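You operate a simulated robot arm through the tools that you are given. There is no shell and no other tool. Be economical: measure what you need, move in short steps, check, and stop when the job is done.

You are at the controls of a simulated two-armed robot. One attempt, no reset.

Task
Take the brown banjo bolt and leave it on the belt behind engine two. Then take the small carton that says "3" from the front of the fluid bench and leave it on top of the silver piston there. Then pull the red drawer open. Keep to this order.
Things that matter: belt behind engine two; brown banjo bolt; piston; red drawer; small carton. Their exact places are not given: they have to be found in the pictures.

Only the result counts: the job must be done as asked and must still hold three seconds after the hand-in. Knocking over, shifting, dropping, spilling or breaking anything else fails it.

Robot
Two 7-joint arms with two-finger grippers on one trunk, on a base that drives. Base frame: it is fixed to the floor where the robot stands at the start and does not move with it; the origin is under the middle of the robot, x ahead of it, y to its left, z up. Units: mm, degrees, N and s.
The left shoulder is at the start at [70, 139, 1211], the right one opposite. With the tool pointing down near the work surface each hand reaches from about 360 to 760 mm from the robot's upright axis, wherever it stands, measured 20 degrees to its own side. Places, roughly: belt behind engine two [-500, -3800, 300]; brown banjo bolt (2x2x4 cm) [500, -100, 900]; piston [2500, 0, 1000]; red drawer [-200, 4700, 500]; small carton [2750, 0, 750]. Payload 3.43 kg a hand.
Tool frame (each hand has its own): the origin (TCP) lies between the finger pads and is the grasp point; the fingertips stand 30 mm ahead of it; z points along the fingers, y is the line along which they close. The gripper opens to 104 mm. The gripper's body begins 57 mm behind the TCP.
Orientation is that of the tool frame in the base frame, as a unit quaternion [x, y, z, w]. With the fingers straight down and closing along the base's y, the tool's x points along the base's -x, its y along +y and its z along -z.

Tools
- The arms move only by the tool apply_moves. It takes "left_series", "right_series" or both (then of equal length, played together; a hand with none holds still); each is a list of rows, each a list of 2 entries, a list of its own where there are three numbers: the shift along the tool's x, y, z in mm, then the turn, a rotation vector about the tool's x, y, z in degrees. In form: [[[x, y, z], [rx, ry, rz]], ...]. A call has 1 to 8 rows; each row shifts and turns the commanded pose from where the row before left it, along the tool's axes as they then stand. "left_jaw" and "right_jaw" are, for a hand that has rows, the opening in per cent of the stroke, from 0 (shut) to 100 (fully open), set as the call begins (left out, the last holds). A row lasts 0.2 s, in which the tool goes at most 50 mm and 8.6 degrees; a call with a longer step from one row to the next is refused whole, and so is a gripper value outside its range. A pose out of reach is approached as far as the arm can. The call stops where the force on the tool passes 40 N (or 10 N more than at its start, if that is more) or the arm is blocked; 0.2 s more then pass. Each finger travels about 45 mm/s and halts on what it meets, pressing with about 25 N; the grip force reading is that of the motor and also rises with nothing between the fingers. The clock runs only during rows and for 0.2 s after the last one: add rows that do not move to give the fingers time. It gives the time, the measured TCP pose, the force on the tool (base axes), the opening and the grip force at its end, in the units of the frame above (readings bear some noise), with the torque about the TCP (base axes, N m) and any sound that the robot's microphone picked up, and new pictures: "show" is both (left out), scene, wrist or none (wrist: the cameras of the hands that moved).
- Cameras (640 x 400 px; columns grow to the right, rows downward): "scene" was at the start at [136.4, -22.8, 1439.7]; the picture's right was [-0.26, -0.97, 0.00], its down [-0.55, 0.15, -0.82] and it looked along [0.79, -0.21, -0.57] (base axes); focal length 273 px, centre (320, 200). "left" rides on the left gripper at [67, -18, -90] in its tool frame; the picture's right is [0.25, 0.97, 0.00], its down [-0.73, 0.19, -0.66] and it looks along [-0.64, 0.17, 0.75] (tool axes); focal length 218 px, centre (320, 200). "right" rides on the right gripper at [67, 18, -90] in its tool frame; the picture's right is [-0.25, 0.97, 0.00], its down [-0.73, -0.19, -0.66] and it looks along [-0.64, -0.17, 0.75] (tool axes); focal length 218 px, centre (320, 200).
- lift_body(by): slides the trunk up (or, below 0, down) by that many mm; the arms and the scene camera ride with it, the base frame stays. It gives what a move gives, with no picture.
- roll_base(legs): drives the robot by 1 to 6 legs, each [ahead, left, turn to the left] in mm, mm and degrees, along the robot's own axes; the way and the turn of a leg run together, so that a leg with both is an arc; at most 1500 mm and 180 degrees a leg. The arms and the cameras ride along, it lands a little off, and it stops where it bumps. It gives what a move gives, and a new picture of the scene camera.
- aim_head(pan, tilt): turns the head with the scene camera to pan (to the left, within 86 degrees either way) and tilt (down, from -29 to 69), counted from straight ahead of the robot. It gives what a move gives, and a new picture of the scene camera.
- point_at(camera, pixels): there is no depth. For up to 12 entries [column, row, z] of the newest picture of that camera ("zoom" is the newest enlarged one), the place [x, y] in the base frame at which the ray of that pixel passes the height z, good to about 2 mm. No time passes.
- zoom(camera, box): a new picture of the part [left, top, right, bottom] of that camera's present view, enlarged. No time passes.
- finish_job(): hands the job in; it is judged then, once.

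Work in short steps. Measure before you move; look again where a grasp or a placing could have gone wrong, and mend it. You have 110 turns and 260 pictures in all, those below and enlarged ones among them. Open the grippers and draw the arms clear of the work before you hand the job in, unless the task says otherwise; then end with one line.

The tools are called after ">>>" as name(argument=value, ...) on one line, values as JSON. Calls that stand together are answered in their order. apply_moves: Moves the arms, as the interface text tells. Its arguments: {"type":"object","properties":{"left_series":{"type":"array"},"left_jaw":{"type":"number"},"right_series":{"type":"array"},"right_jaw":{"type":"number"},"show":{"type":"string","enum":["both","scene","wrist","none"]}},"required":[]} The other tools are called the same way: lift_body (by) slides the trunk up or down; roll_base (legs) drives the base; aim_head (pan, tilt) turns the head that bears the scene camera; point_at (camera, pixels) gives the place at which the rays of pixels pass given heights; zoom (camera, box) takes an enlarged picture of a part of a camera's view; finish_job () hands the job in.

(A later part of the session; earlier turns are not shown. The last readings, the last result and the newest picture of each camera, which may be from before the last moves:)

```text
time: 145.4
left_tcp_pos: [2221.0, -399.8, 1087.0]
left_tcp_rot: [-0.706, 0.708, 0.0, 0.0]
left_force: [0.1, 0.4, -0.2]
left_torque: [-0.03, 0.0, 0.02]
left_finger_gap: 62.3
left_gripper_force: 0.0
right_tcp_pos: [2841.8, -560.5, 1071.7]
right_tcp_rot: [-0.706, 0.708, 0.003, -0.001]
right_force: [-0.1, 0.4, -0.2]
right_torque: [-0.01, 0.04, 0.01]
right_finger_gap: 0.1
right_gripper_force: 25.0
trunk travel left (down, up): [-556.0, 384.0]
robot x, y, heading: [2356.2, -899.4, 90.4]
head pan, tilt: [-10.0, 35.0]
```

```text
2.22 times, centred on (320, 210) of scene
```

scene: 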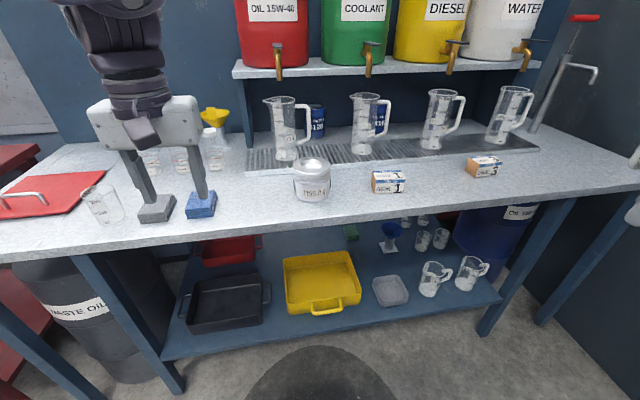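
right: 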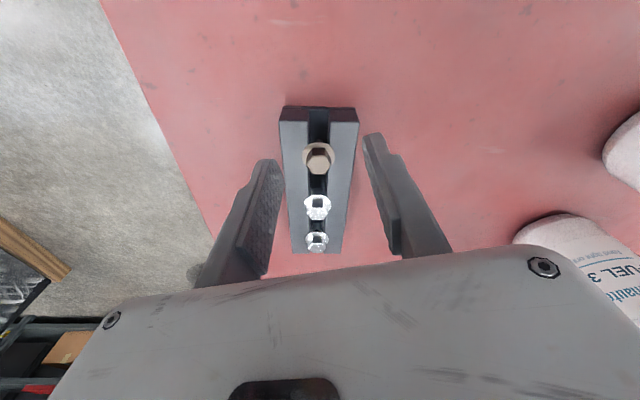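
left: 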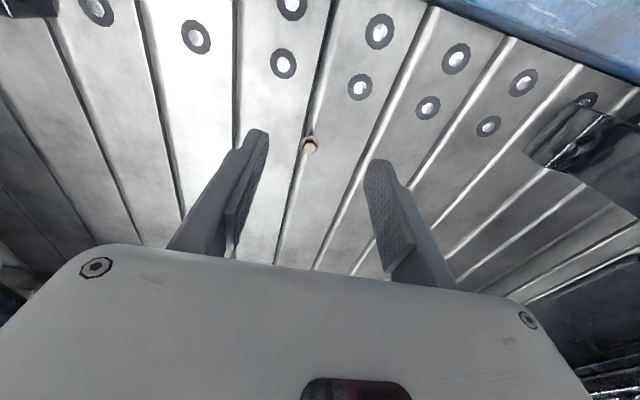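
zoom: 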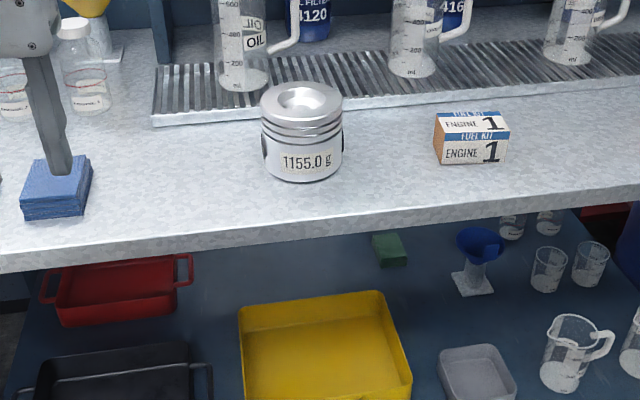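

Carton "1" at (388,182), carton "3" at (485,165), piston at (311,180). I zoom and measure.

>>> zoom(camera="scene", box=[445, 140, 525, 190])

>>> zoom(camera="scene", box=[271, 145, 351, 215])

>>> point_at(camera="scene", pixels=[[485, 160, 750], [485, 160, 900], [485, 178, 720], [485, 178, 870], [311, 203, 870], [311, 203, 720], [311, 165, 980], [311, 165, 1000], [311, 165, 850], [300, 225, 720], [300, 225, 870], [480, 200, 720]])

```text
8.00 times, centred on (485, 165) of scene
```

zoom: 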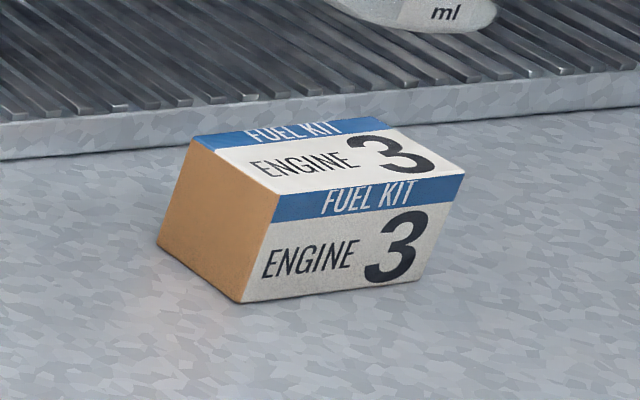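

```text
5.71 times, centred on (311, 180) of scene
```

zoom: 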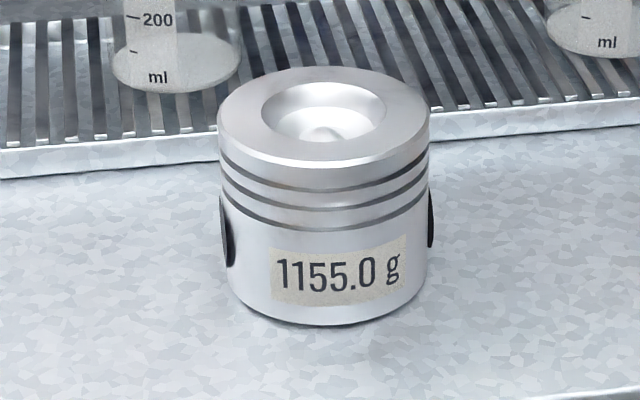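

```text
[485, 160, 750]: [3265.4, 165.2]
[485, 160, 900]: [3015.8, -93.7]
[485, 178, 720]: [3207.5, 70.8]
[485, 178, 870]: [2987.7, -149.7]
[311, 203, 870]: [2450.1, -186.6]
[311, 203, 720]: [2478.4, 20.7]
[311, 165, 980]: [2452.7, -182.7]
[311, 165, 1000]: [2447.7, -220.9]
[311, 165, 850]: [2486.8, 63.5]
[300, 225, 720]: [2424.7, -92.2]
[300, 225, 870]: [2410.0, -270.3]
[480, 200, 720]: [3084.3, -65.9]
```

I strafe right 330 mm to triangulate height and prepare for the right hand.

>>> roll_base(legs=[[0, -330, 0]])

>>> zoom(camera="scene", box=[320, 130, 420, 200])

```text
time: 147.6
left_tcp_pos: [2555.4, -400.3, 1087.3]
left_tcp_rot: [0.707, -0.707, 0.0, 0.001]
left_force: [0.5, 0.0, 0.1]
left_torque: [0.0, -0.06, -0.01]
left_finger_gap: 62.6
left_gripper_force: 0.1
right_tcp_pos: [3176.5, -561.9, 1072.4]
right_tcp_rot: [0.708, -0.706, -0.003, 0.0]
right_force: [0.2, 0.3, 0.1]
right_torque: [0.02, -0.01, 0.02]
right_finger_gap: 0.0
right_gripper_force: 25.1
trunk travel left (down, up): [-556.0, 384.0]
robot x, y, heading: [2690.5, -907.7, 90.3]
head pan, tilt: [-10.0, 35.0]
```

scene: 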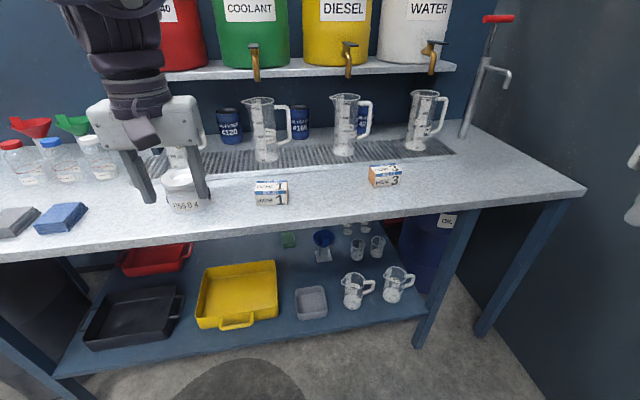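

```text
5.71 times, centred on (370, 165) of scene
```

zoom: 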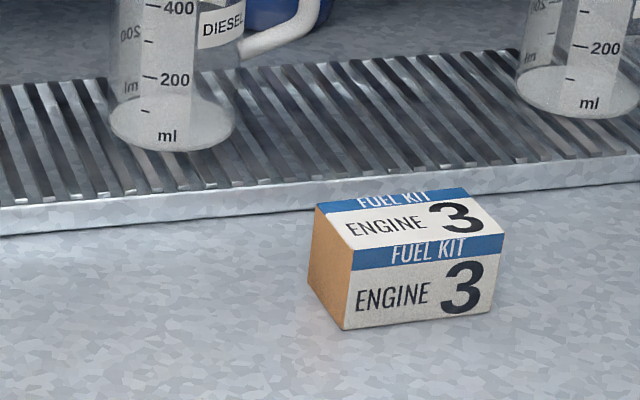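

I compare the same bottom-edge point in both views to get the bench height.

>>> point_at(camera="scene", pixels=[[385.8, 187.4, 720], [385.8, 187.4, 870], [374.2, 187.6, 870], [376.3, 173.4, 900], [376.3, 173.4, 920], [399.5, 184.3, 870], [401.5, 171.3, 910]])

```text
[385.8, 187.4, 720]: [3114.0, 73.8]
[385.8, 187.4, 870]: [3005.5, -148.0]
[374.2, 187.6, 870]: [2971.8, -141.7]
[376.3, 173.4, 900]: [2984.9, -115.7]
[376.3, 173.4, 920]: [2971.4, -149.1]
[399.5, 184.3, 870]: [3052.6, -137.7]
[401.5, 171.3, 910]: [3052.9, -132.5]
```

Bench top ≈850, carton front-left corner ≈(2985,-112), ~80 wide. I measure the remaining corners, the bench edge and the right wall.

>>> point_at(camera="scene", pixels=[[369.5, 166.2, 898], [395.0, 162.8, 898], [376.3, 173.4, 898], [401.5, 171.3, 898], [586, 188, 850], [450, 208, 850], [480, 334, 0], [550, 398, 0]])

>>> aim_head(pan=-55, tilt=35)

```text
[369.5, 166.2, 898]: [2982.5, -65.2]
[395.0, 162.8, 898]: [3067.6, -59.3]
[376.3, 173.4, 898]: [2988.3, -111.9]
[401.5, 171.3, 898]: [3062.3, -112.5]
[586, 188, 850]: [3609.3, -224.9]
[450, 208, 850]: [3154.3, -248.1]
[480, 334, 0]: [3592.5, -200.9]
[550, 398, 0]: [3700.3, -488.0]
```

```text
time: 148.7
left_tcp_pos: [2555.0, -400.6, 1087.3]
left_tcp_rot: [0.707, -0.707, 0.0, 0.0]
left_force: [0.0, 0.3, -0.2]
left_torque: [-0.01, -0.01, -0.01]
left_finger_gap: 62.5
left_gripper_force: 0.0
right_tcp_pos: [3176.2, -559.9, 1071.8]
right_tcp_rot: [-0.707, 0.707, 0.003, 0.001]
right_force: [-1.0, -0.5, 0.9]
right_torque: [0.0, 0.0, -0.04]
right_finger_gap: 0.0
right_gripper_force: 25.8
trunk travel left (down, up): [-556.0, 384.0]
robot x, y, heading: [2692.5, -901.9, 90.0]
head pan, tilt: [-55.0, 35.0]
```

scene: 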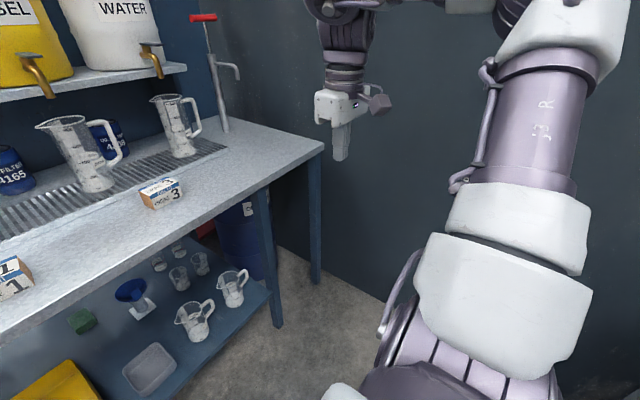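

Right wall at x≈3700 is far enough. I pull the left hand back a bit, then drive ahead 255 mm.

>>> apply_moves(left_series=[[[40, 0, 0], [0, 0, 0]], [[40, 0, 0], [0, 0, 0]], [[40, 0, 0], [0, 0, 0]], [[0, 0, 0], [0, 0, 0]]], show="none")

>>> roll_base(legs=[[255, 0, 0]])

>>> apply_moves(right_series=[[[-36, 25, 10], [0, 0, 0]], [[-36, 25, 10], [0, 0, 0]], [[-36, 25, 10], [0, 0, 0]], [[-36, 25, 10], [0, 0, 0]], [[-36, 25, 15], [0, 0, 0]], [[-36, 25, 15], [0, 0, 0]], [[0, 0, 0], [0, 0, 0]]], right_jaw=100)

```text
time: 149.7
left_tcp_pos: [2554.1, -518.4, 1089.7]
left_tcp_rot: [-0.707, 0.707, 0.0, 0.0]
left_force: [-0.6, -0.2, -0.3]
left_torque: [-0.01, -0.01, 0.01]
left_finger_gap: 62.4
left_gripper_force: 0.0
left hand out of reach, approached as far as the arm can: row 3
right_tcp_pos: [3177.2, -559.4, 1071.8]
right_tcp_rot: [0.707, -0.707, -0.003, 0.001]
right_force: [0.5, -0.4, 0.1]
right_torque: [-0.04, 0.01, 0.0]
right_finger_gap: 0.0
right_gripper_force: 25.1
trunk travel left (down, up): [-556.0, 384.0]
robot x, y, heading: [2689.1, -903.0, 90.1]
head pan, tilt: [-55.0, 35.0]
```

```text
time: 151.5
left_tcp_pos: [2552.3, -262.2, 1090.5]
left_tcp_rot: [-0.707, 0.708, 0.0, 0.0]
left_force: [-0.1, -0.2, -0.6]
left_torque: [-0.02, 0.01, -0.01]
left_finger_gap: 62.4
left_gripper_force: 0.1
right_tcp_pos: [3175.1, -305.8, 1071.2]
right_tcp_rot: [-0.706, 0.708, 0.004, -0.001]
right_force: [-0.4, 0.8, 0.1]
right_torque: [0.03, 0.0, -0.02]
right_finger_gap: 0.2
right_gripper_force: 24.8
trunk travel left (down, up): [-556.0, 384.0]
robot x, y, heading: [2689.4, -646.4, 90.1]
head pan, tilt: [-55.0, 35.0]
```

scene: 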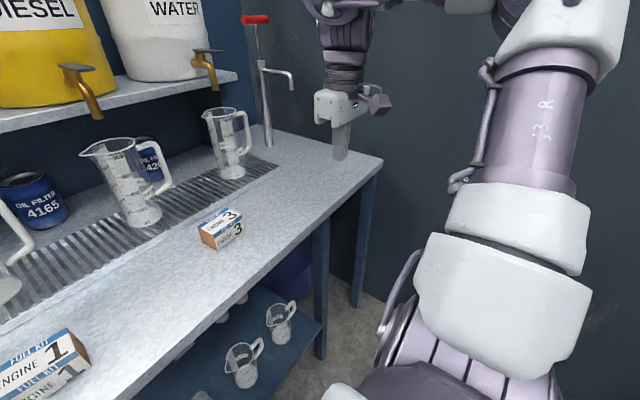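

```text
time: 153.1
left_tcp_pos: [2553.7, -264.1, 1091.5]
left_tcp_rot: [-0.707, 0.707, 0.0, 0.001]
left_force: [-0.4, -1.2, -0.1]
left_torque: [0.04, -0.01, 0.02]
left_finger_gap: 62.5
left_gripper_force: 0.1
right_tcp_pos: [3028.2, -102.3, 995.6]
right_tcp_rot: [-0.707, 0.707, 0.007, 0.001]
right_force: [0.2, -0.6, 0.9]
right_torque: [0.01, 0.02, -0.02]
right_finger_gap: 104.0
right_gripper_force: 0.2
right hand out of reach, approached as far as the arm can: row 6
trunk travel left (down, up): [-556.0, 384.0]
robot x, y, heading: [2690.1, -651.2, 90.2]
head pan, tilt: [-55.0, 35.0]
```

scene: 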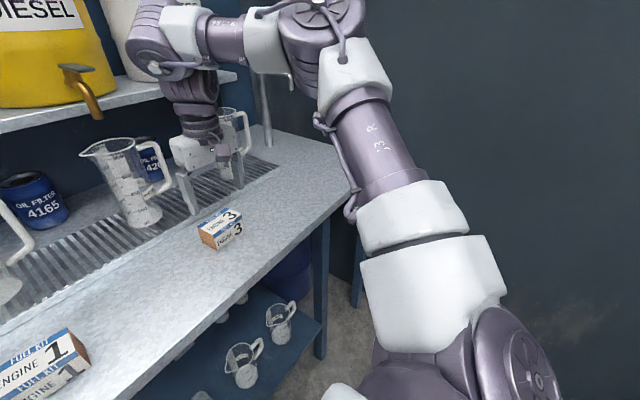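
right: 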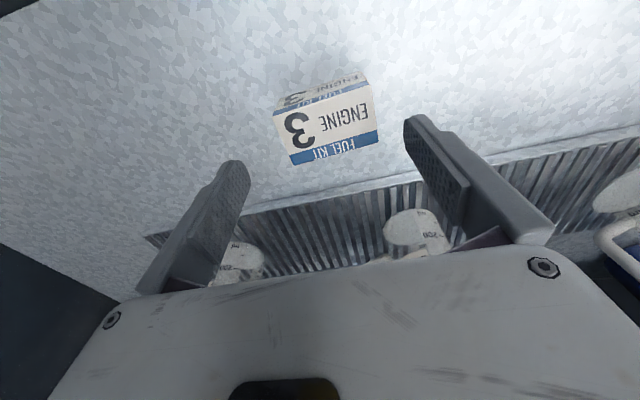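

Measure the carton's top face in the right view.

>>> point_at(camera="right", pixels=[[274, 114, 898], [371, 86, 898], [380, 140, 898], [292, 165, 898], [326, 125, 898], [326, 125, 905]])

>>> zoom(camera="right", box=[240, 50, 420, 180])

```text
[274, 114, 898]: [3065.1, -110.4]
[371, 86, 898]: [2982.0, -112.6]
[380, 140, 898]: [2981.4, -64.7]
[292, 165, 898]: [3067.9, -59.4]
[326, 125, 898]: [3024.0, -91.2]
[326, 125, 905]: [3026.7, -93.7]
```

```text
3.08 times, centred on (330, 115) of right
```

zoom: 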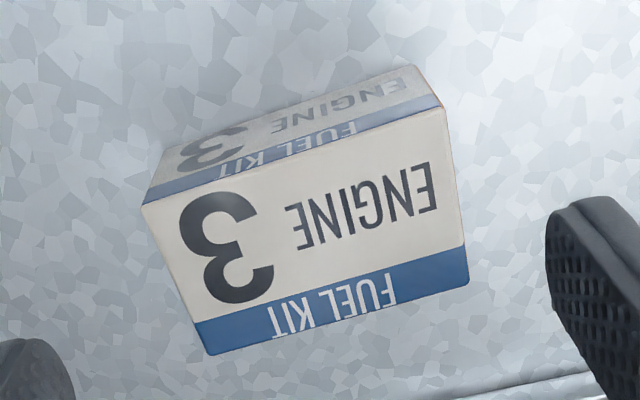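

Consistent: centre (3024,-87), top 898, 84×50. I nudge the base forward 45 mm, then go down to z≈940.

>>> roll_base(legs=[[45, 0, 0]])

>>> apply_moves(right_series=[[[14, 2, 15], [0, 0, -2.5]], [[14, 2, 20], [0, 0, 0]], [[0, 0, 20], [0, 0, 0]], [[0, 0, 0], [0, 0, 0]]], show="wrist")

```text
time: 154.0
left_tcp_pos: [2552.6, -219.6, 1090.3]
left_tcp_rot: [-0.707, 0.707, 0.001, 0.002]
left_force: [0.5, 0.0, 0.6]
left_torque: [-0.01, -0.03, 0.0]
left_finger_gap: 62.3
left_gripper_force: 0.1
right_tcp_pos: [3028.0, -57.9, 997.2]
right_tcp_rot: [0.707, -0.707, -0.007, -0.001]
right_force: [0.5, -0.3, 0.0]
right_torque: [0.02, -0.01, 0.01]
right_finger_gap: 104.0
right_gripper_force: 0.1
trunk travel left (down, up): [-556.0, 384.0]
robot x, y, heading: [2685.4, -603.8, 90.0]
head pan, tilt: [-55.0, 35.0]
```

scene: 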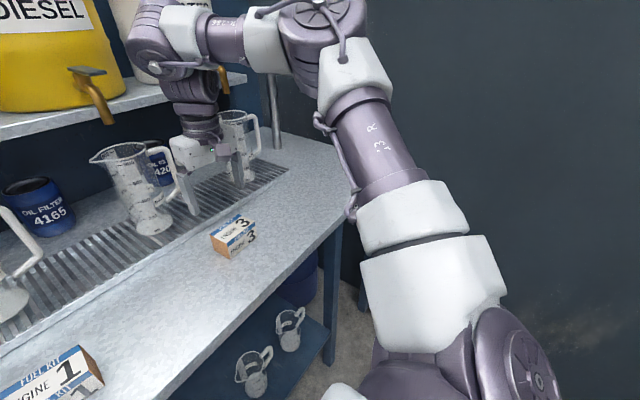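

```text
time: 155.0
left_tcp_pos: [2552.5, -219.6, 1091.0]
left_tcp_rot: [-0.707, 0.707, 0.001, 0.002]
left_force: [-0.2, 0.0, -0.3]
left_torque: [0.03, 0.0, -0.01]
left_finger_gap: 62.4
left_gripper_force: 0.0
right_tcp_pos: [3023.7, -85.2, 939.9]
right_tcp_rot: [0.722, -0.692, -0.005, -0.001]
right_force: [0.9, -0.3, 0.3]
right_torque: [0.01, -0.02, -0.02]
right_finger_gap: 103.9
right_gripper_force: 0.1
trunk travel left (down, up): [-556.0, 384.0]
robot x, y, heading: [2687.9, -603.2, 90.2]
head pan, tilt: [-55.0, 35.0]
```

right: 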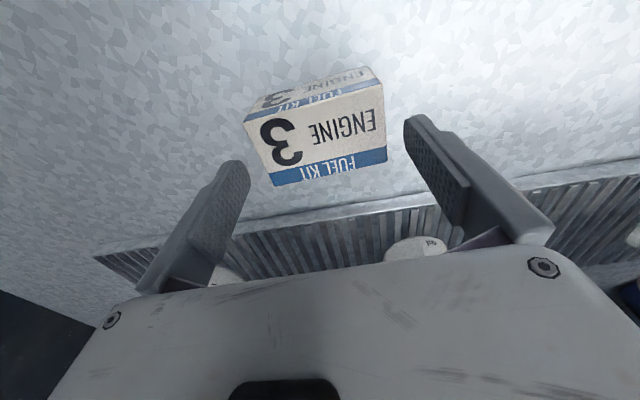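

Check alignment again at this height.

>>> point_at(camera="right", pixels=[[246, 121, 898], [383, 82, 898], [387, 160, 898], [273, 185, 898], [246, 160, 910], [412, 130, 910]])

```text
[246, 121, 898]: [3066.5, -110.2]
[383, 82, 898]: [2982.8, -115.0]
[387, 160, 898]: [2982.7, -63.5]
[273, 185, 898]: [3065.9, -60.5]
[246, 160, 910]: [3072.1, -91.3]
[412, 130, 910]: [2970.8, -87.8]
```

Centred. I descend 50 mm and close.

>>> apply_moves(right_series=[[[1, 0, 17], [0, 0, 0]], [[1, 0, 17], [0, 0, 0]], [[0, 0, 16], [0, 0, 0]], [[0, 0, 0], [0, 0, 0]]], show="wrist")

>>> apply_moves(right_series=[[[0, 0, 0], [0, 0, 0]], [[0, 0, 0], [0, 0, 0]], [[0, 0, 0], [0, 0, 0]], [[0, 0, 0], [0, 0, 0]]], right_jaw=40, show="wrist")

```text
time: 156.0
left_tcp_pos: [2553.0, -219.1, 1090.3]
left_tcp_rot: [-0.707, 0.707, 0.001, 0.001]
left_force: [0.4, -0.4, -0.4]
left_torque: [-0.04, 0.01, 0.01]
left_finger_gap: 62.4
left_gripper_force: 0.1
right_tcp_pos: [3025.6, -83.6, 890.6]
right_tcp_rot: [0.722, -0.692, -0.004, -0.001]
right_force: [0.3, -1.0, 0.5]
right_torque: [-0.05, -0.1, -0.08]
right_finger_gap: 103.9
right_gripper_force: 0.2
trunk travel left (down, up): [-556.0, 384.0]
robot x, y, heading: [2687.4, -604.7, 90.3]
head pan, tilt: [-55.0, 35.0]
```

right: 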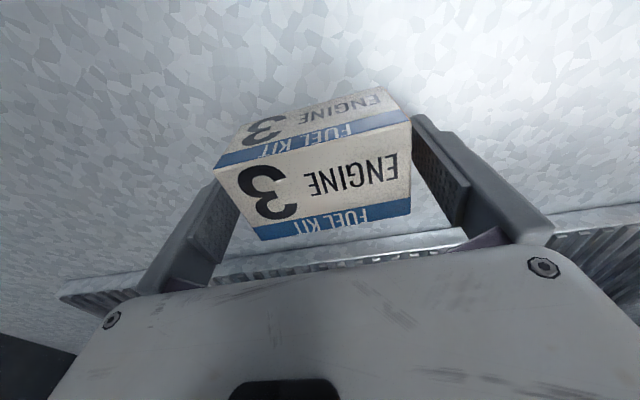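

```text
time: 157.0
left_tcp_pos: [2553.2, -218.6, 1090.0]
left_tcp_rot: [0.707, -0.707, -0.001, 0.0]
left_force: [0.6, -0.1, 0.5]
left_torque: [-0.01, 0.03, -0.01]
left_finger_gap: 62.4
left_gripper_force: 0.1
right_tcp_pos: [3024.7, -84.6, 890.5]
right_tcp_rot: [0.723, -0.691, -0.005, -0.001]
right_force: [0.1, -0.5, -1.2]
right_torque: [-0.01, 0.01, 0.0]
right_finger_gap: 84.6
right_gripper_force: 25.1
trunk travel left (down, up): [-556.0, 384.0]
robot x, y, heading: [2688.8, -606.3, 90.2]
head pan, tilt: [-55.0, 35.0]
```

right: 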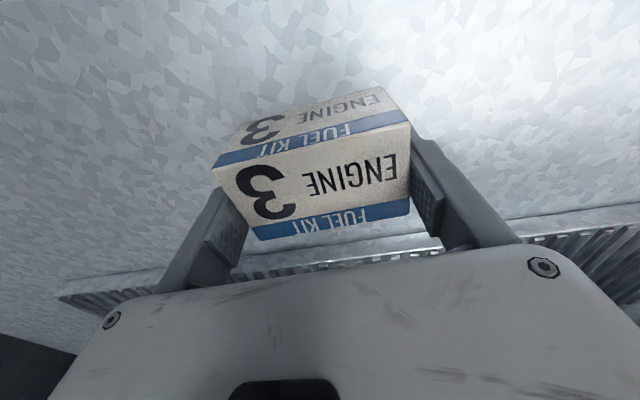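

Gripped (84.6 mm). I lift 150 mm, then reverse the base and strafe left.

>>> apply_moves(right_series=[[[0, 0, -15], [0, 0, 0]], [[0, 0, -30], [0, 0, 0]], [[5, 0, -40], [0, 0, 0]], [[10, 0, -40], [0, 0, 0]], [[10, 0, -25], [0, 0, 0]], [[0, 0, 0], [0, 0, 0]]], show="wrist")

>>> roll_base(legs=[[-220, 0, 0], [0, 560, 0]])

>>> aim_head(pan=-20, tilt=35)

```text
time: 158.4
left_tcp_pos: [2552.5, -218.4, 1089.9]
left_tcp_rot: [0.708, -0.706, 0.0, 0.0]
left_force: [0.3, -0.3, 0.1]
left_torque: [-0.02, -0.01, 0.01]
left_finger_gap: 62.2
left_gripper_force: 0.1
right_tcp_pos: [3025.5, -111.2, 1040.3]
right_tcp_rot: [0.722, -0.691, -0.005, 0.001]
right_force: [-0.7, 0.1, -0.7]
right_torque: [-0.03, 0.02, 0.03]
right_finger_gap: 84.5
right_gripper_force: 24.9
trunk travel left (down, up): [-556.0, 384.0]
robot x, y, heading: [2690.6, -602.3, 89.9]
head pan, tilt: [-55.0, 35.0]
```

right: 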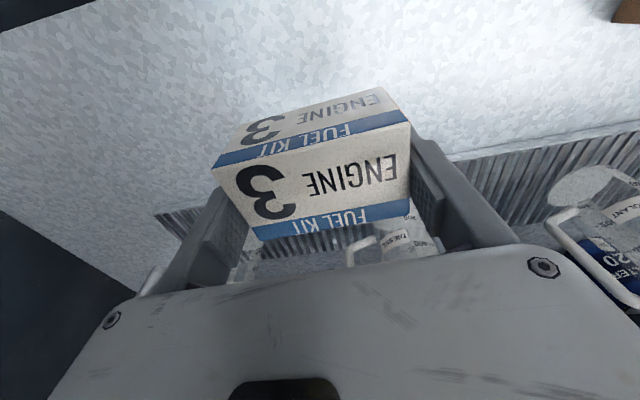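

```text
time: 162.9
left_tcp_pos: [1988.9, -438.4, 1090.3]
left_tcp_rot: [-0.706, 0.708, 0.0, 0.001]
left_force: [1.1, 0.5, -0.2]
left_torque: [-0.03, 0.01, -0.04]
left_finger_gap: 62.1
left_gripper_force: 0.1
right_tcp_pos: [2463.5, -332.7, 1038.8]
right_tcp_rot: [0.722, -0.692, -0.006, -0.001]
right_force: [-0.1, 0.2, -2.4]
right_torque: [0.01, -0.01, -0.01]
right_finger_gap: 84.5
right_gripper_force: 24.8
trunk travel left (down, up): [-556.0, 384.0]
robot x, y, heading: [2123.4, -821.3, 90.1]
head pan, tilt: [-55.0, 35.0]
```

scene: 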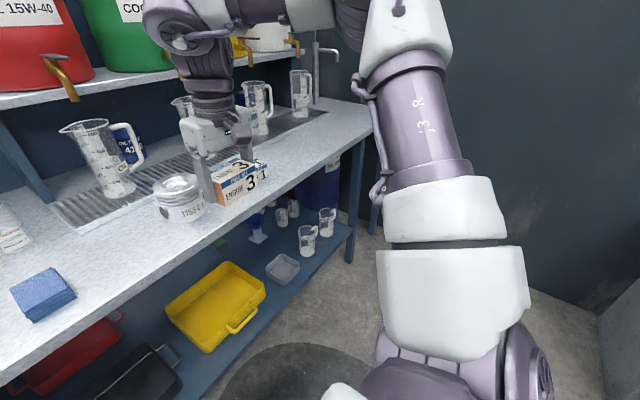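

```text
time: 164.0
left_tcp_pos: [1990.6, -439.0, 1090.3]
left_tcp_rot: [-0.706, 0.708, 0.0, -0.001]
left_force: [0.8, 0.7, 0.4]
left_torque: [-0.01, -0.02, 0.02]
left_finger_gap: 62.5
left_gripper_force: 0.0
right_tcp_pos: [2462.7, -331.9, 1038.4]
right_tcp_rot: [0.722, -0.692, -0.005, -0.001]
right_force: [0.6, 0.3, -2.6]
right_torque: [0.03, -0.02, 0.0]
right_finger_gap: 84.8
right_gripper_force: 24.6
trunk travel left (down, up): [-556.0, 384.0]
robot x, y, heading: [2124.9, -823.5, 89.8]
head pan, tilt: [-20.0, 35.0]
```

scene: 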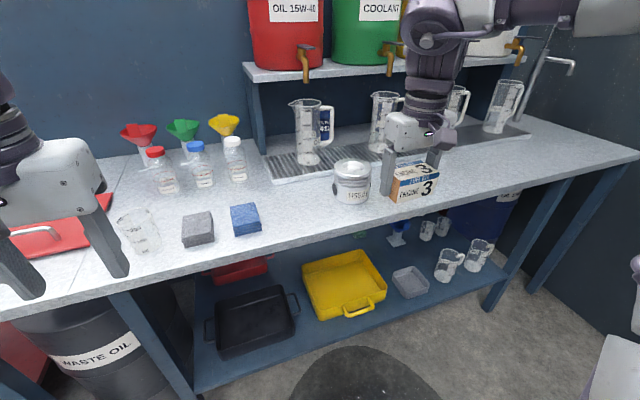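

I measure the piston from base (z=850) and top.

>>> zoom(camera="scene", box=[310, 140, 400, 220])

```text
5.00 times, centred on (355, 180) of scene
```

zoom: 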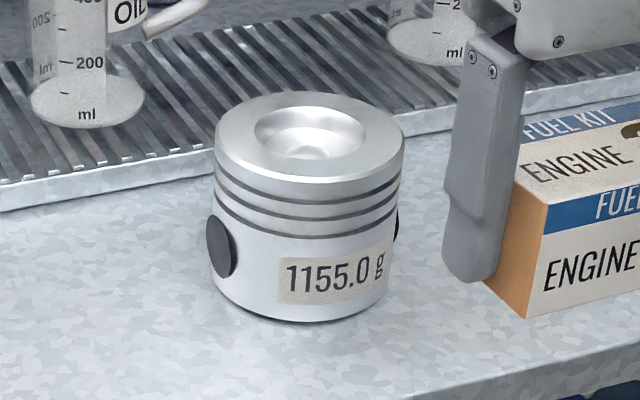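

>>> point_at(camera="zoom", pixels=[[302, 321, 850], [215, 135, 930], [405, 137, 930], [310, 92, 930], [310, 182, 930], [310, 137, 930], [310, 137, 940], [310, 137, 950], [310, 92, 950], [310, 182, 950], [215, 135, 950], [405, 137, 950]])

```text
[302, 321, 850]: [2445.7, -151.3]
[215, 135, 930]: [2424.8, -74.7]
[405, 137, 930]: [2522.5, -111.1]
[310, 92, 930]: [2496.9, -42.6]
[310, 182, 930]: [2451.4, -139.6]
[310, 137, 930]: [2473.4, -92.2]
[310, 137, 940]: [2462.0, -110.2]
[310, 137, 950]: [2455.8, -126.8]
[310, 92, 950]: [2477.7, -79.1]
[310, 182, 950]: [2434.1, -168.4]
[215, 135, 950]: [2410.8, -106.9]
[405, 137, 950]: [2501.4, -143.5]
```

Piston centre ≈(2465,-107), top ≈938, Ø≈100. I drive ahead 217 mm with the carton at bottom height ≈998.

>>> roll_base(legs=[[217, 0, 0]])

>>> zoom(camera="scene", box=[310, 140, 450, 250])

```text
time: 165.6
left_tcp_pos: [1988.5, -221.5, 1090.3]
left_tcp_rot: [-0.707, 0.708, 0.001, 0.0]
left_force: [0.1, -0.4, 0.1]
left_torque: [0.03, -0.03, -0.03]
left_finger_gap: 62.2
left_gripper_force: 0.1
right_tcp_pos: [2462.0, -115.2, 1039.1]
right_tcp_rot: [0.722, -0.692, -0.005, -0.001]
right_force: [-0.1, -0.2, -1.3]
right_torque: [-0.01, 0.02, 0.02]
right_finger_gap: 84.6
right_gripper_force: 25.5
trunk travel left (down, up): [-556.0, 384.0]
robot x, y, heading: [2124.3, -606.5, 89.9]
head pan, tilt: [-20.0, 35.0]
```

scene: 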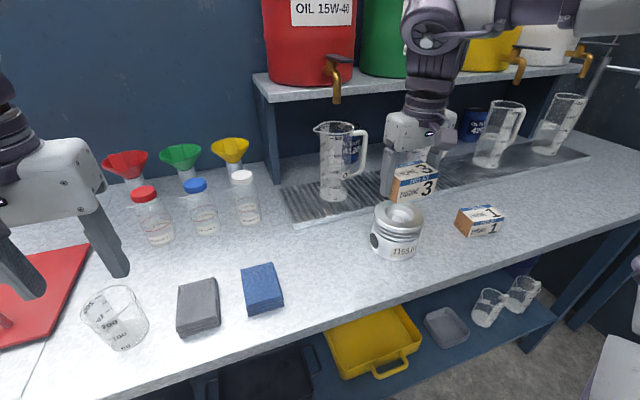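

```text
3.64 times, centred on (380, 195) of scene
```

zoom: 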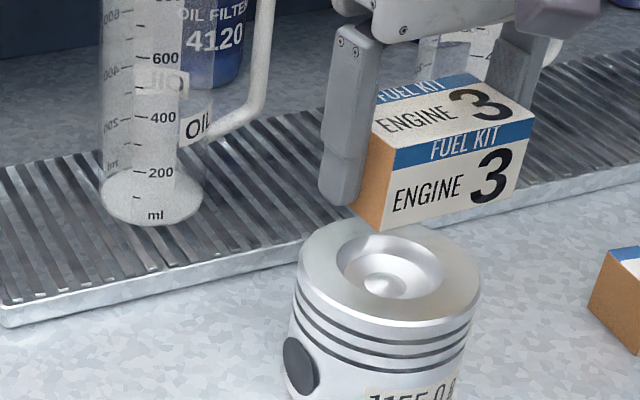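

Re-measure piston top from here.

>>> point_at(camera="zoom", pixels=[[389, 273, 930], [389, 273, 938], [389, 273, 945], [298, 270, 938], [481, 285, 938], [385, 220, 938], [390, 325, 938]])

```text
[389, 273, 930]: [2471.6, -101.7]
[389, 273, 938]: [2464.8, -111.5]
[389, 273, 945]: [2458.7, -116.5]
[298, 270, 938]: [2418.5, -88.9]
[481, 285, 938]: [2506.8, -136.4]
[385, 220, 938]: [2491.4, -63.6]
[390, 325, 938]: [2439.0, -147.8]
```

Centre (2465,-108). I align and lower to ~10 mm above the top.

>>> apply_moves(right_series=[[[-5, -1.5, 0], [0, 0, 0]], [[-4, -1.5, 10], [0, 0, 0]], [[0, 0, 20], [0, 0, 0]], [[0, 0, 18], [0, 0, 0]], [[0, 0, 0], [0, 0, 0]]], show="none")

>>> zoom(camera="scene", box=[340, 150, 450, 250])

```text
time: 166.8
left_tcp_pos: [1988.3, -221.6, 1091.1]
left_tcp_rot: [-0.706, 0.708, 0.0, 0.001]
left_force: [0.1, 0.1, -0.2]
left_torque: [0.01, 0.05, 0.02]
left_finger_gap: 62.4
left_gripper_force: 0.1
right_tcp_pos: [2465.1, -104.5, 992.2]
right_tcp_rot: [0.722, -0.692, -0.005, -0.001]
right_force: [0.2, 0.0, -2.1]
right_torque: [0.0, 0.01, 0.02]
right_finger_gap: 84.4
right_gripper_force: 25.0
trunk travel left (down, up): [-556.0, 384.0]
robot x, y, heading: [2123.1, -608.6, 90.0]
head pan, tilt: [-20.0, 35.0]
```

```text
4.00 times, centred on (395, 200) of scene
```

zoom: 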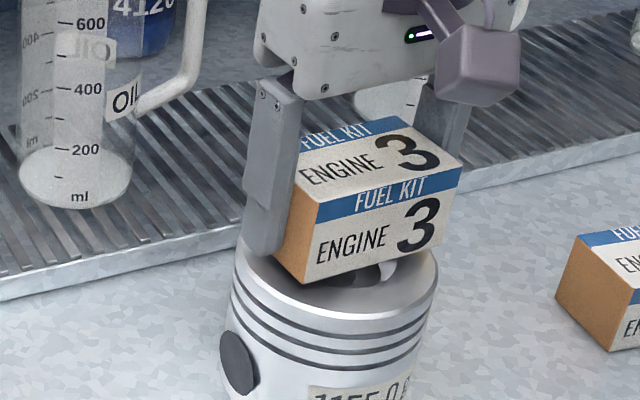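

Well positioned. I lower gently until contact.

>>> apply_moves(right_series=[[[0, 0, 6], [0, 0, 0]], [[0, 0, 3], [0, 0, 0]], [[0, 0, 2], [0, 0, 0]], [[0, 0, 2], [0, 0, 0]], [[0, 0, 0], [0, 0, 0]]], show="none")

>>> zoom(camera="scene", box=[340, 150, 450, 250])

```text
time: 168.0
left_tcp_pos: [1989.1, -221.9, 1091.6]
left_tcp_rot: [-0.706, 0.708, 0.0, 0.0]
left_force: [-0.3, -0.2, -0.1]
left_torque: [-0.02, -0.01, -0.01]
left_finger_gap: 62.5
left_gripper_force: 0.1
right_tcp_pos: [2465.0, -105.4, 981.6]
right_tcp_rot: [0.722, -0.691, -0.007, -0.004]
right_force: [7.8, 7.0, 24.6]
right_torque: [-0.48, -0.92, 0.28]
right_finger_gap: 84.7
right_gripper_force: 24.7
trunk travel left (down, up): [-556.0, 384.0]
robot x, y, heading: [2125.5, -610.5, 90.1]
head pan, tilt: [-20.0, 35.0]
```

```text
4.00 times, centred on (395, 200) of scene
```

zoom: 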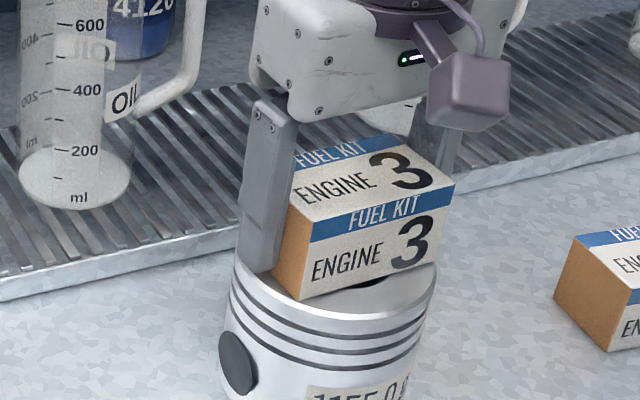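

Contact. I relieve 2 mm and open.

>>> apply_moves(right_series=[[[0, 0, -2], [0, 0, 0]], [[0, 0, 0], [0, 0, 0]]], show="none")

>>> apply_moves(right_series=[[[0, 0, 0], [0, 0, 0]], [[0, 0, 0], [0, 0, 0]], [[0, 0, 0], [0, 0, 0]], [[0, 0, 0], [0, 0, 0]]], right_jaw=100, show="wrist")

>>> zoom(camera="scene", box=[340, 150, 450, 250])

```text
time: 168.6
left_tcp_pos: [1989.0, -221.5, 1090.6]
left_tcp_rot: [-0.706, 0.708, 0.001, 0.001]
left_force: [-1.1, -0.9, 0.9]
left_torque: [0.0, 0.02, 0.0]
left_finger_gap: 62.5
left_gripper_force: 0.0
right_tcp_pos: [2463.6, -105.0, 980.8]
right_tcp_rot: [0.722, -0.691, -0.006, -0.002]
right_force: [4.6, 4.1, 12.0]
right_torque: [0.45, -0.72, 0.1]
right_finger_gap: 84.4
right_gripper_force: 25.3
trunk travel left (down, up): [-556.0, 384.0]
robot x, y, heading: [2124.5, -607.8, 90.2]
head pan, tilt: [-20.0, 35.0]
```

```text
time: 169.6
left_tcp_pos: [1988.6, -221.5, 1092.2]
left_tcp_rot: [-0.706, 0.708, 0.001, 0.001]
left_force: [0.0, -0.4, -0.6]
left_torque: [0.0, 0.04, -0.02]
left_finger_gap: 62.6
left_gripper_force: 0.1
right_tcp_pos: [2464.2, -105.7, 981.8]
right_tcp_rot: [0.722, -0.692, -0.006, 0.0]
right_force: [-1.8, -0.6, 4.6]
right_torque: [-0.05, -0.14, -0.03]
right_finger_gap: 102.7
right_gripper_force: 0.0
trunk travel left (down, up): [-556.0, 384.0]
robot x, y, heading: [2126.8, -610.3, 89.7]
head pan, tilt: [-20.0, 35.0]
```

right: 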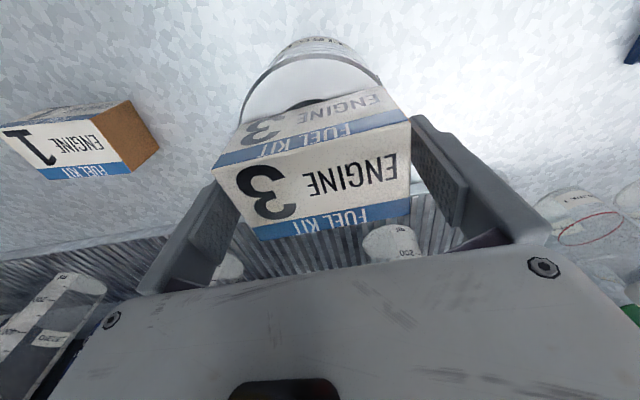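

```text
4.00 times, centred on (395, 200) of scene
```

zoom: 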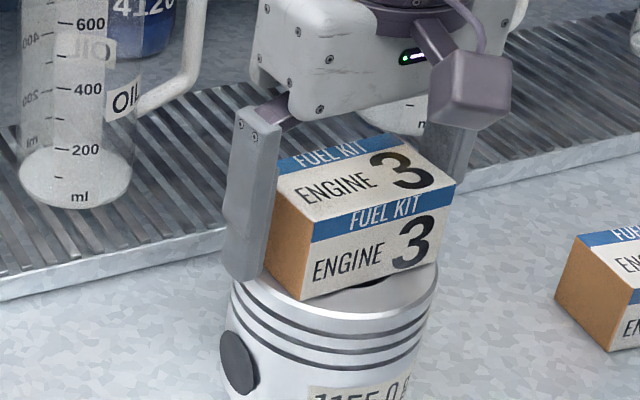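

Released. I lift straight up slowly.

>>> apply_moves(right_series=[[[0, 0, -4], [0, 0, 0]], [[0, 0, -8], [0, 0, 0]], [[0, 0, 0], [0, 0, 0]]], show="wrist")

>>> zoom(camera="scene", box=[340, 150, 450, 250])

```text
time: 170.4
left_tcp_pos: [1990.2, -221.6, 1091.7]
left_tcp_rot: [-0.707, 0.708, 0.001, 0.001]
left_force: [1.1, 0.2, 0.1]
left_torque: [-0.02, 0.0, -0.01]
left_finger_gap: 62.7
left_gripper_force: 0.1
right_tcp_pos: [2465.2, -105.4, 992.5]
right_tcp_rot: [0.721, -0.693, -0.005, -0.001]
right_force: [1.1, -0.9, 0.7]
right_torque: [0.0, 0.0, 0.0]
right_finger_gap: 104.1
right_gripper_force: 0.0
trunk travel left (down, up): [-556.0, 384.0]
robot x, y, heading: [2124.6, -608.9, 89.8]
head pan, tilt: [-20.0, 35.0]
```

right: 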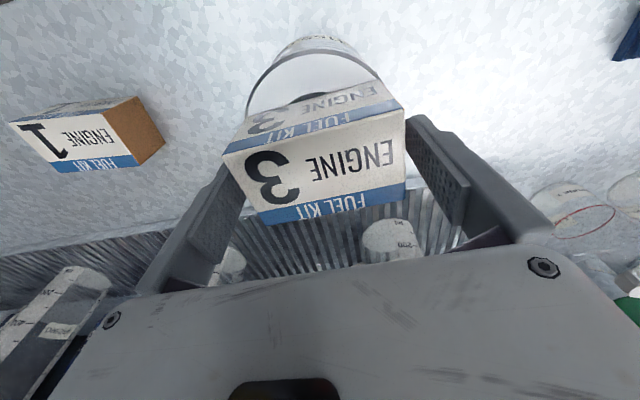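

```text
4.00 times, centred on (395, 200) of scene
```

zoom: 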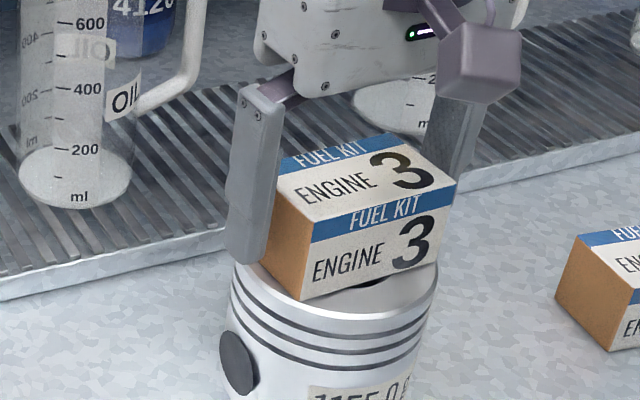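

Carton stays on the piston. I raise clear and look at it.

>>> apply_moves(right_series=[[[0, 0, -25], [0, 0, 0]], [[0, 0, -40], [0, 0, 0]], [[0, 0, -40], [0, 0, 0]], [[20, 0, -20], [0, 0, 2.5]], [[0, 0, 0], [0, 0, 0]]], show="wrist")

>>> zoom(camera="scene", box=[340, 150, 450, 250])

```text
time: 171.6
left_tcp_pos: [1990.0, -220.4, 1089.7]
left_tcp_rot: [-0.707, 0.708, 0.0, -0.001]
left_force: [1.2, -0.2, -0.4]
left_torque: [-0.02, -0.01, -0.04]
left_finger_gap: 62.5
left_gripper_force: 0.0
right_tcp_pos: [2470.9, -147.3, 1092.6]
right_tcp_rot: [-0.706, 0.708, 0.007, 0.001]
right_force: [-0.2, -0.4, -0.1]
right_torque: [-0.02, 0.01, 0.01]
right_finger_gap: 104.0
right_gripper_force: 0.1
right hand out of reach, approached as far as the arm can: row 3, 4
trunk travel left (down, up): [-556.0, 384.0]
robot x, y, heading: [2128.2, -607.2, 90.2]
head pan, tilt: [-20.0, 35.0]
```

right: 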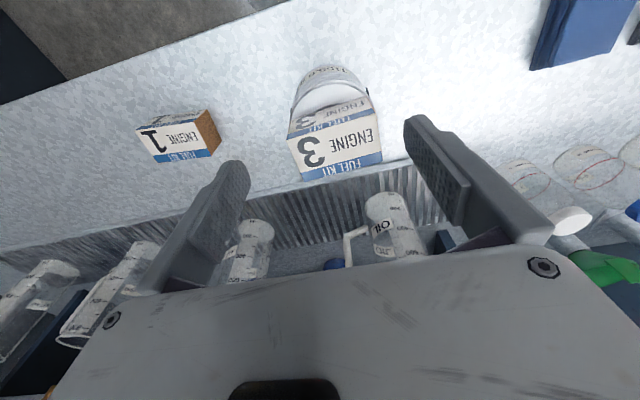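

```text
4.00 times, centred on (395, 200) of scene
```

zoom: 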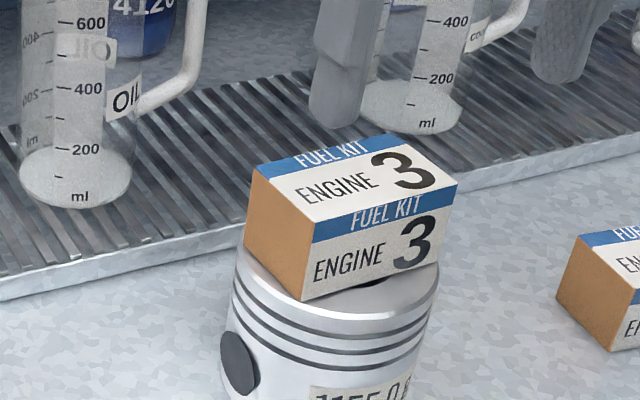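

Carton "3" rests flat on the piston. I back away, turn and drive back toward the start area for the red drawer.

>>> roll_base(legs=[[-300, 0, 0], [0, 0, 90], [1200, 0, 0], [1175, 0, 0], [0, 0, -90]])

>>> aim_head(pan=0, tilt=20)

```text
time: 192.7
left_tcp_pos: [-401.9, -494.5, 1090.8]
left_tcp_rot: [-0.702, 0.712, 0.001, 0.001]
left_force: [-0.1, -0.2, 0.3]
left_torque: [0.04, 0.01, 0.01]
left_finger_gap: 62.4
left_gripper_force: 0.0
right_tcp_pos: [80.9, -427.2, 1091.9]
right_tcp_rot: [-0.702, 0.712, 0.007, 0.001]
right_force: [0.5, -0.1, 0.0]
right_torque: [0.0, 0.0, 0.01]
right_finger_gap: 104.1
right_gripper_force: 0.0
trunk travel left (down, up): [-556.0, 384.0]
robot x, y, heading: [-268.4, -882.7, 89.3]
head pan, tilt: [-20.0, 35.0]
```

scene: 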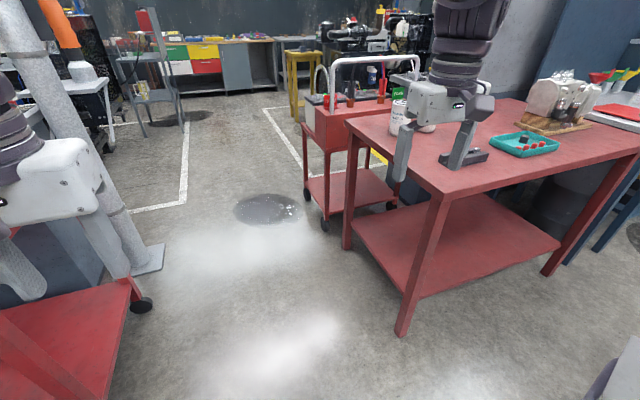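

```text
time: 193.5
left_tcp_pos: [-400.9, -495.6, 1091.0]
left_tcp_rot: [-0.702, 0.712, 0.001, 0.001]
left_force: [0.5, 0.9, -0.9]
left_torque: [0.0, -0.02, 0.0]
left_finger_gap: 62.2
left_gripper_force: 0.1
right_tcp_pos: [80.5, -427.6, 1093.5]
right_tcp_rot: [-0.703, 0.712, 0.007, 0.002]
right_force: [-0.4, 0.1, 0.4]
right_torque: [0.02, 0.0, -0.01]
right_finger_gap: 104.1
right_gripper_force: 0.1
trunk travel left (down, up): [-556.0, 384.0]
robot x, y, heading: [-269.8, -884.0, 89.3]
head pan, tilt: [0.0, 20.0]
```

scene: 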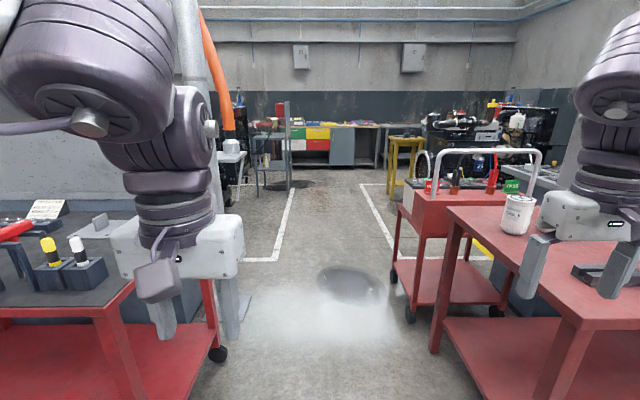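

I measure the pillar, rack wheel, table legs and cart for a safe lane.

>>> point_at(camera="scene", pixels=[[225, 338, 0], [252, 295, 0], [218, 358, 0], [435, 348, 0], [410, 320, 0], [395, 262, 0], [243, 262, 0], [408, 200, 0], [262, 198, 0]])

>>> zoom(camera="scene", box=[190, 90, 440, 290])

>>> lift_body(by=250)

```text
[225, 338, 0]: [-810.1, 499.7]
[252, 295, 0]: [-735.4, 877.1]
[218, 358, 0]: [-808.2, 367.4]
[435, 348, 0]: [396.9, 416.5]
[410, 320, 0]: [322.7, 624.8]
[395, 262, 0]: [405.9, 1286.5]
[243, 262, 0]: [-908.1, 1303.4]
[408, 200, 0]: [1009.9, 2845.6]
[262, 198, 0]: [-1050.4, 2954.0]
```

```text
2.00 times, centred on (315, 190) of scene
```

zoom: 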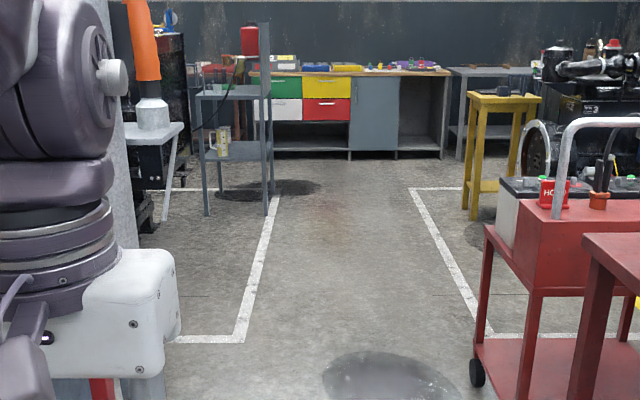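

```text
time: 196.1
left_tcp_pos: [-401.3, -494.9, 1339.8]
left_tcp_rot: [-0.702, 0.713, 0.001, 0.001]
left_force: [-1.1, 1.1, -0.3]
left_torque: [-0.01, 0.01, -0.05]
left_finger_gap: 62.4
left_gripper_force: 0.1
right_tcp_pos: [80.3, -427.1, 1342.5]
right_tcp_rot: [-0.702, 0.712, 0.006, 0.002]
right_force: [-1.4, 0.2, 1.0]
right_torque: [-0.03, 0.02, -0.01]
right_finger_gap: 103.9
right_gripper_force: 0.0
trunk travel left (down, up): [-806.0, 134.0]
robot x, y, heading: [-271.7, -882.7, 89.2]
head pan, tilt: [0.0, 20.0]
```

Lane is x∈[-735,322]. I take x≈-180 with the trunk raised, and drive to y≈2500.

>>> roll_base(legs=[[500, -85, 0.7], [1450, 0, 0], [1400, 0, 0]])

>>> aim_head(pan=0, tilt=30)

```text
time: 212.4
left_tcp_pos: [-303.0, 2860.9, 1341.2]
left_tcp_rot: [-0.704, 0.71, 0.001, 0.0]
left_force: [0.4, 0.5, -0.1]
left_torque: [0.04, 0.02, -0.04]
left_finger_gap: 62.4
left_gripper_force: 0.2
right_tcp_pos: [179.6, 2929.3, 1342.4]
right_tcp_rot: [-0.703, 0.711, 0.008, 0.001]
right_force: [0.4, 0.0, -0.5]
right_torque: [0.04, 0.03, 0.03]
right_finger_gap: 104.1
right_gripper_force: 0.1
trunk travel left (down, up): [-806.0, 134.0]
robot x, y, heading: [-171.9, 2472.4, 89.5]
head pan, tilt: [0.0, 20.0]
```

scene: 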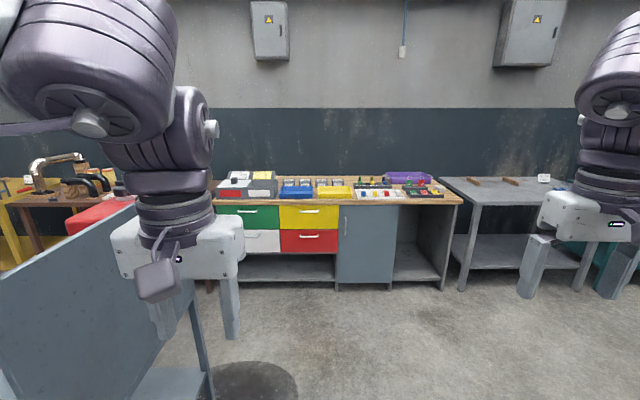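

```text
time: 213.2
left_tcp_pos: [-302.5, 2861.3, 1341.1]
left_tcp_rot: [-0.704, 0.71, 0.001, 0.001]
left_force: [-0.8, 0.3, 0.9]
left_torque: [0.01, 0.01, 0.01]
left_finger_gap: 62.2
left_gripper_force: 0.1
right_tcp_pos: [178.0, 2929.1, 1342.0]
right_tcp_rot: [-0.703, 0.711, 0.008, 0.001]
right_force: [0.9, -0.8, 0.0]
right_torque: [-0.01, -0.01, -0.01]
right_finger_gap: 104.0
right_gripper_force: 0.1
trunk travel left (down, up): [-806.0, 134.0]
robot x, y, heading: [-171.7, 2472.2, 89.5]
head pan, tilt: [0.0, 30.0]
```

scene: 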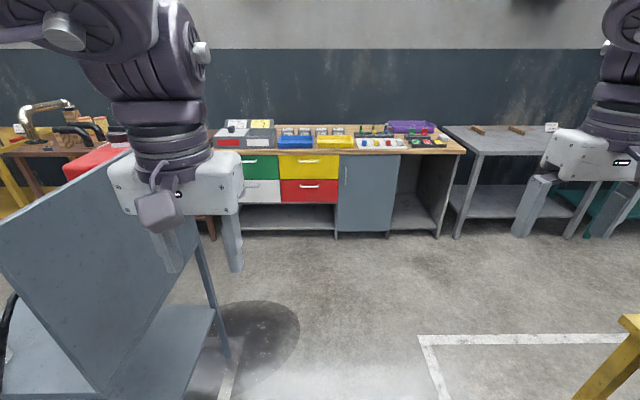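

I zoom the drawer and measure it and the stand at left.

>>> zoom(camera="scene", box=[220, 130, 380, 240])

>>> point_at(camera="scene", pixels=[[310, 187, 500], [310, 187, 600], [338, 236, 0], [240, 232, 0], [228, 357, 0], [310, 152, 900], [310, 152, 860], [440, 238, 0], [200, 245, 900]])

```text
3.64 times, centred on (300, 185) of scene
```

zoom: 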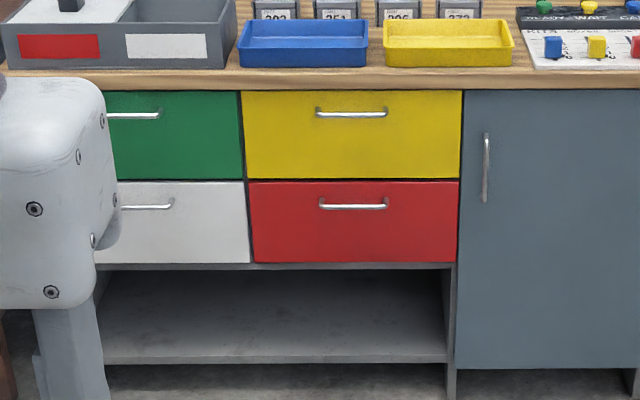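

```text
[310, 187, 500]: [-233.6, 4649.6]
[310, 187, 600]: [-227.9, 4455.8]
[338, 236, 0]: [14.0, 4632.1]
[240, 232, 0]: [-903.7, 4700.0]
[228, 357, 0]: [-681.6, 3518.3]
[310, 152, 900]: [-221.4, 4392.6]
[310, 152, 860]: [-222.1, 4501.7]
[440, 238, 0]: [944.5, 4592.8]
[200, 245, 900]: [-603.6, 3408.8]
```

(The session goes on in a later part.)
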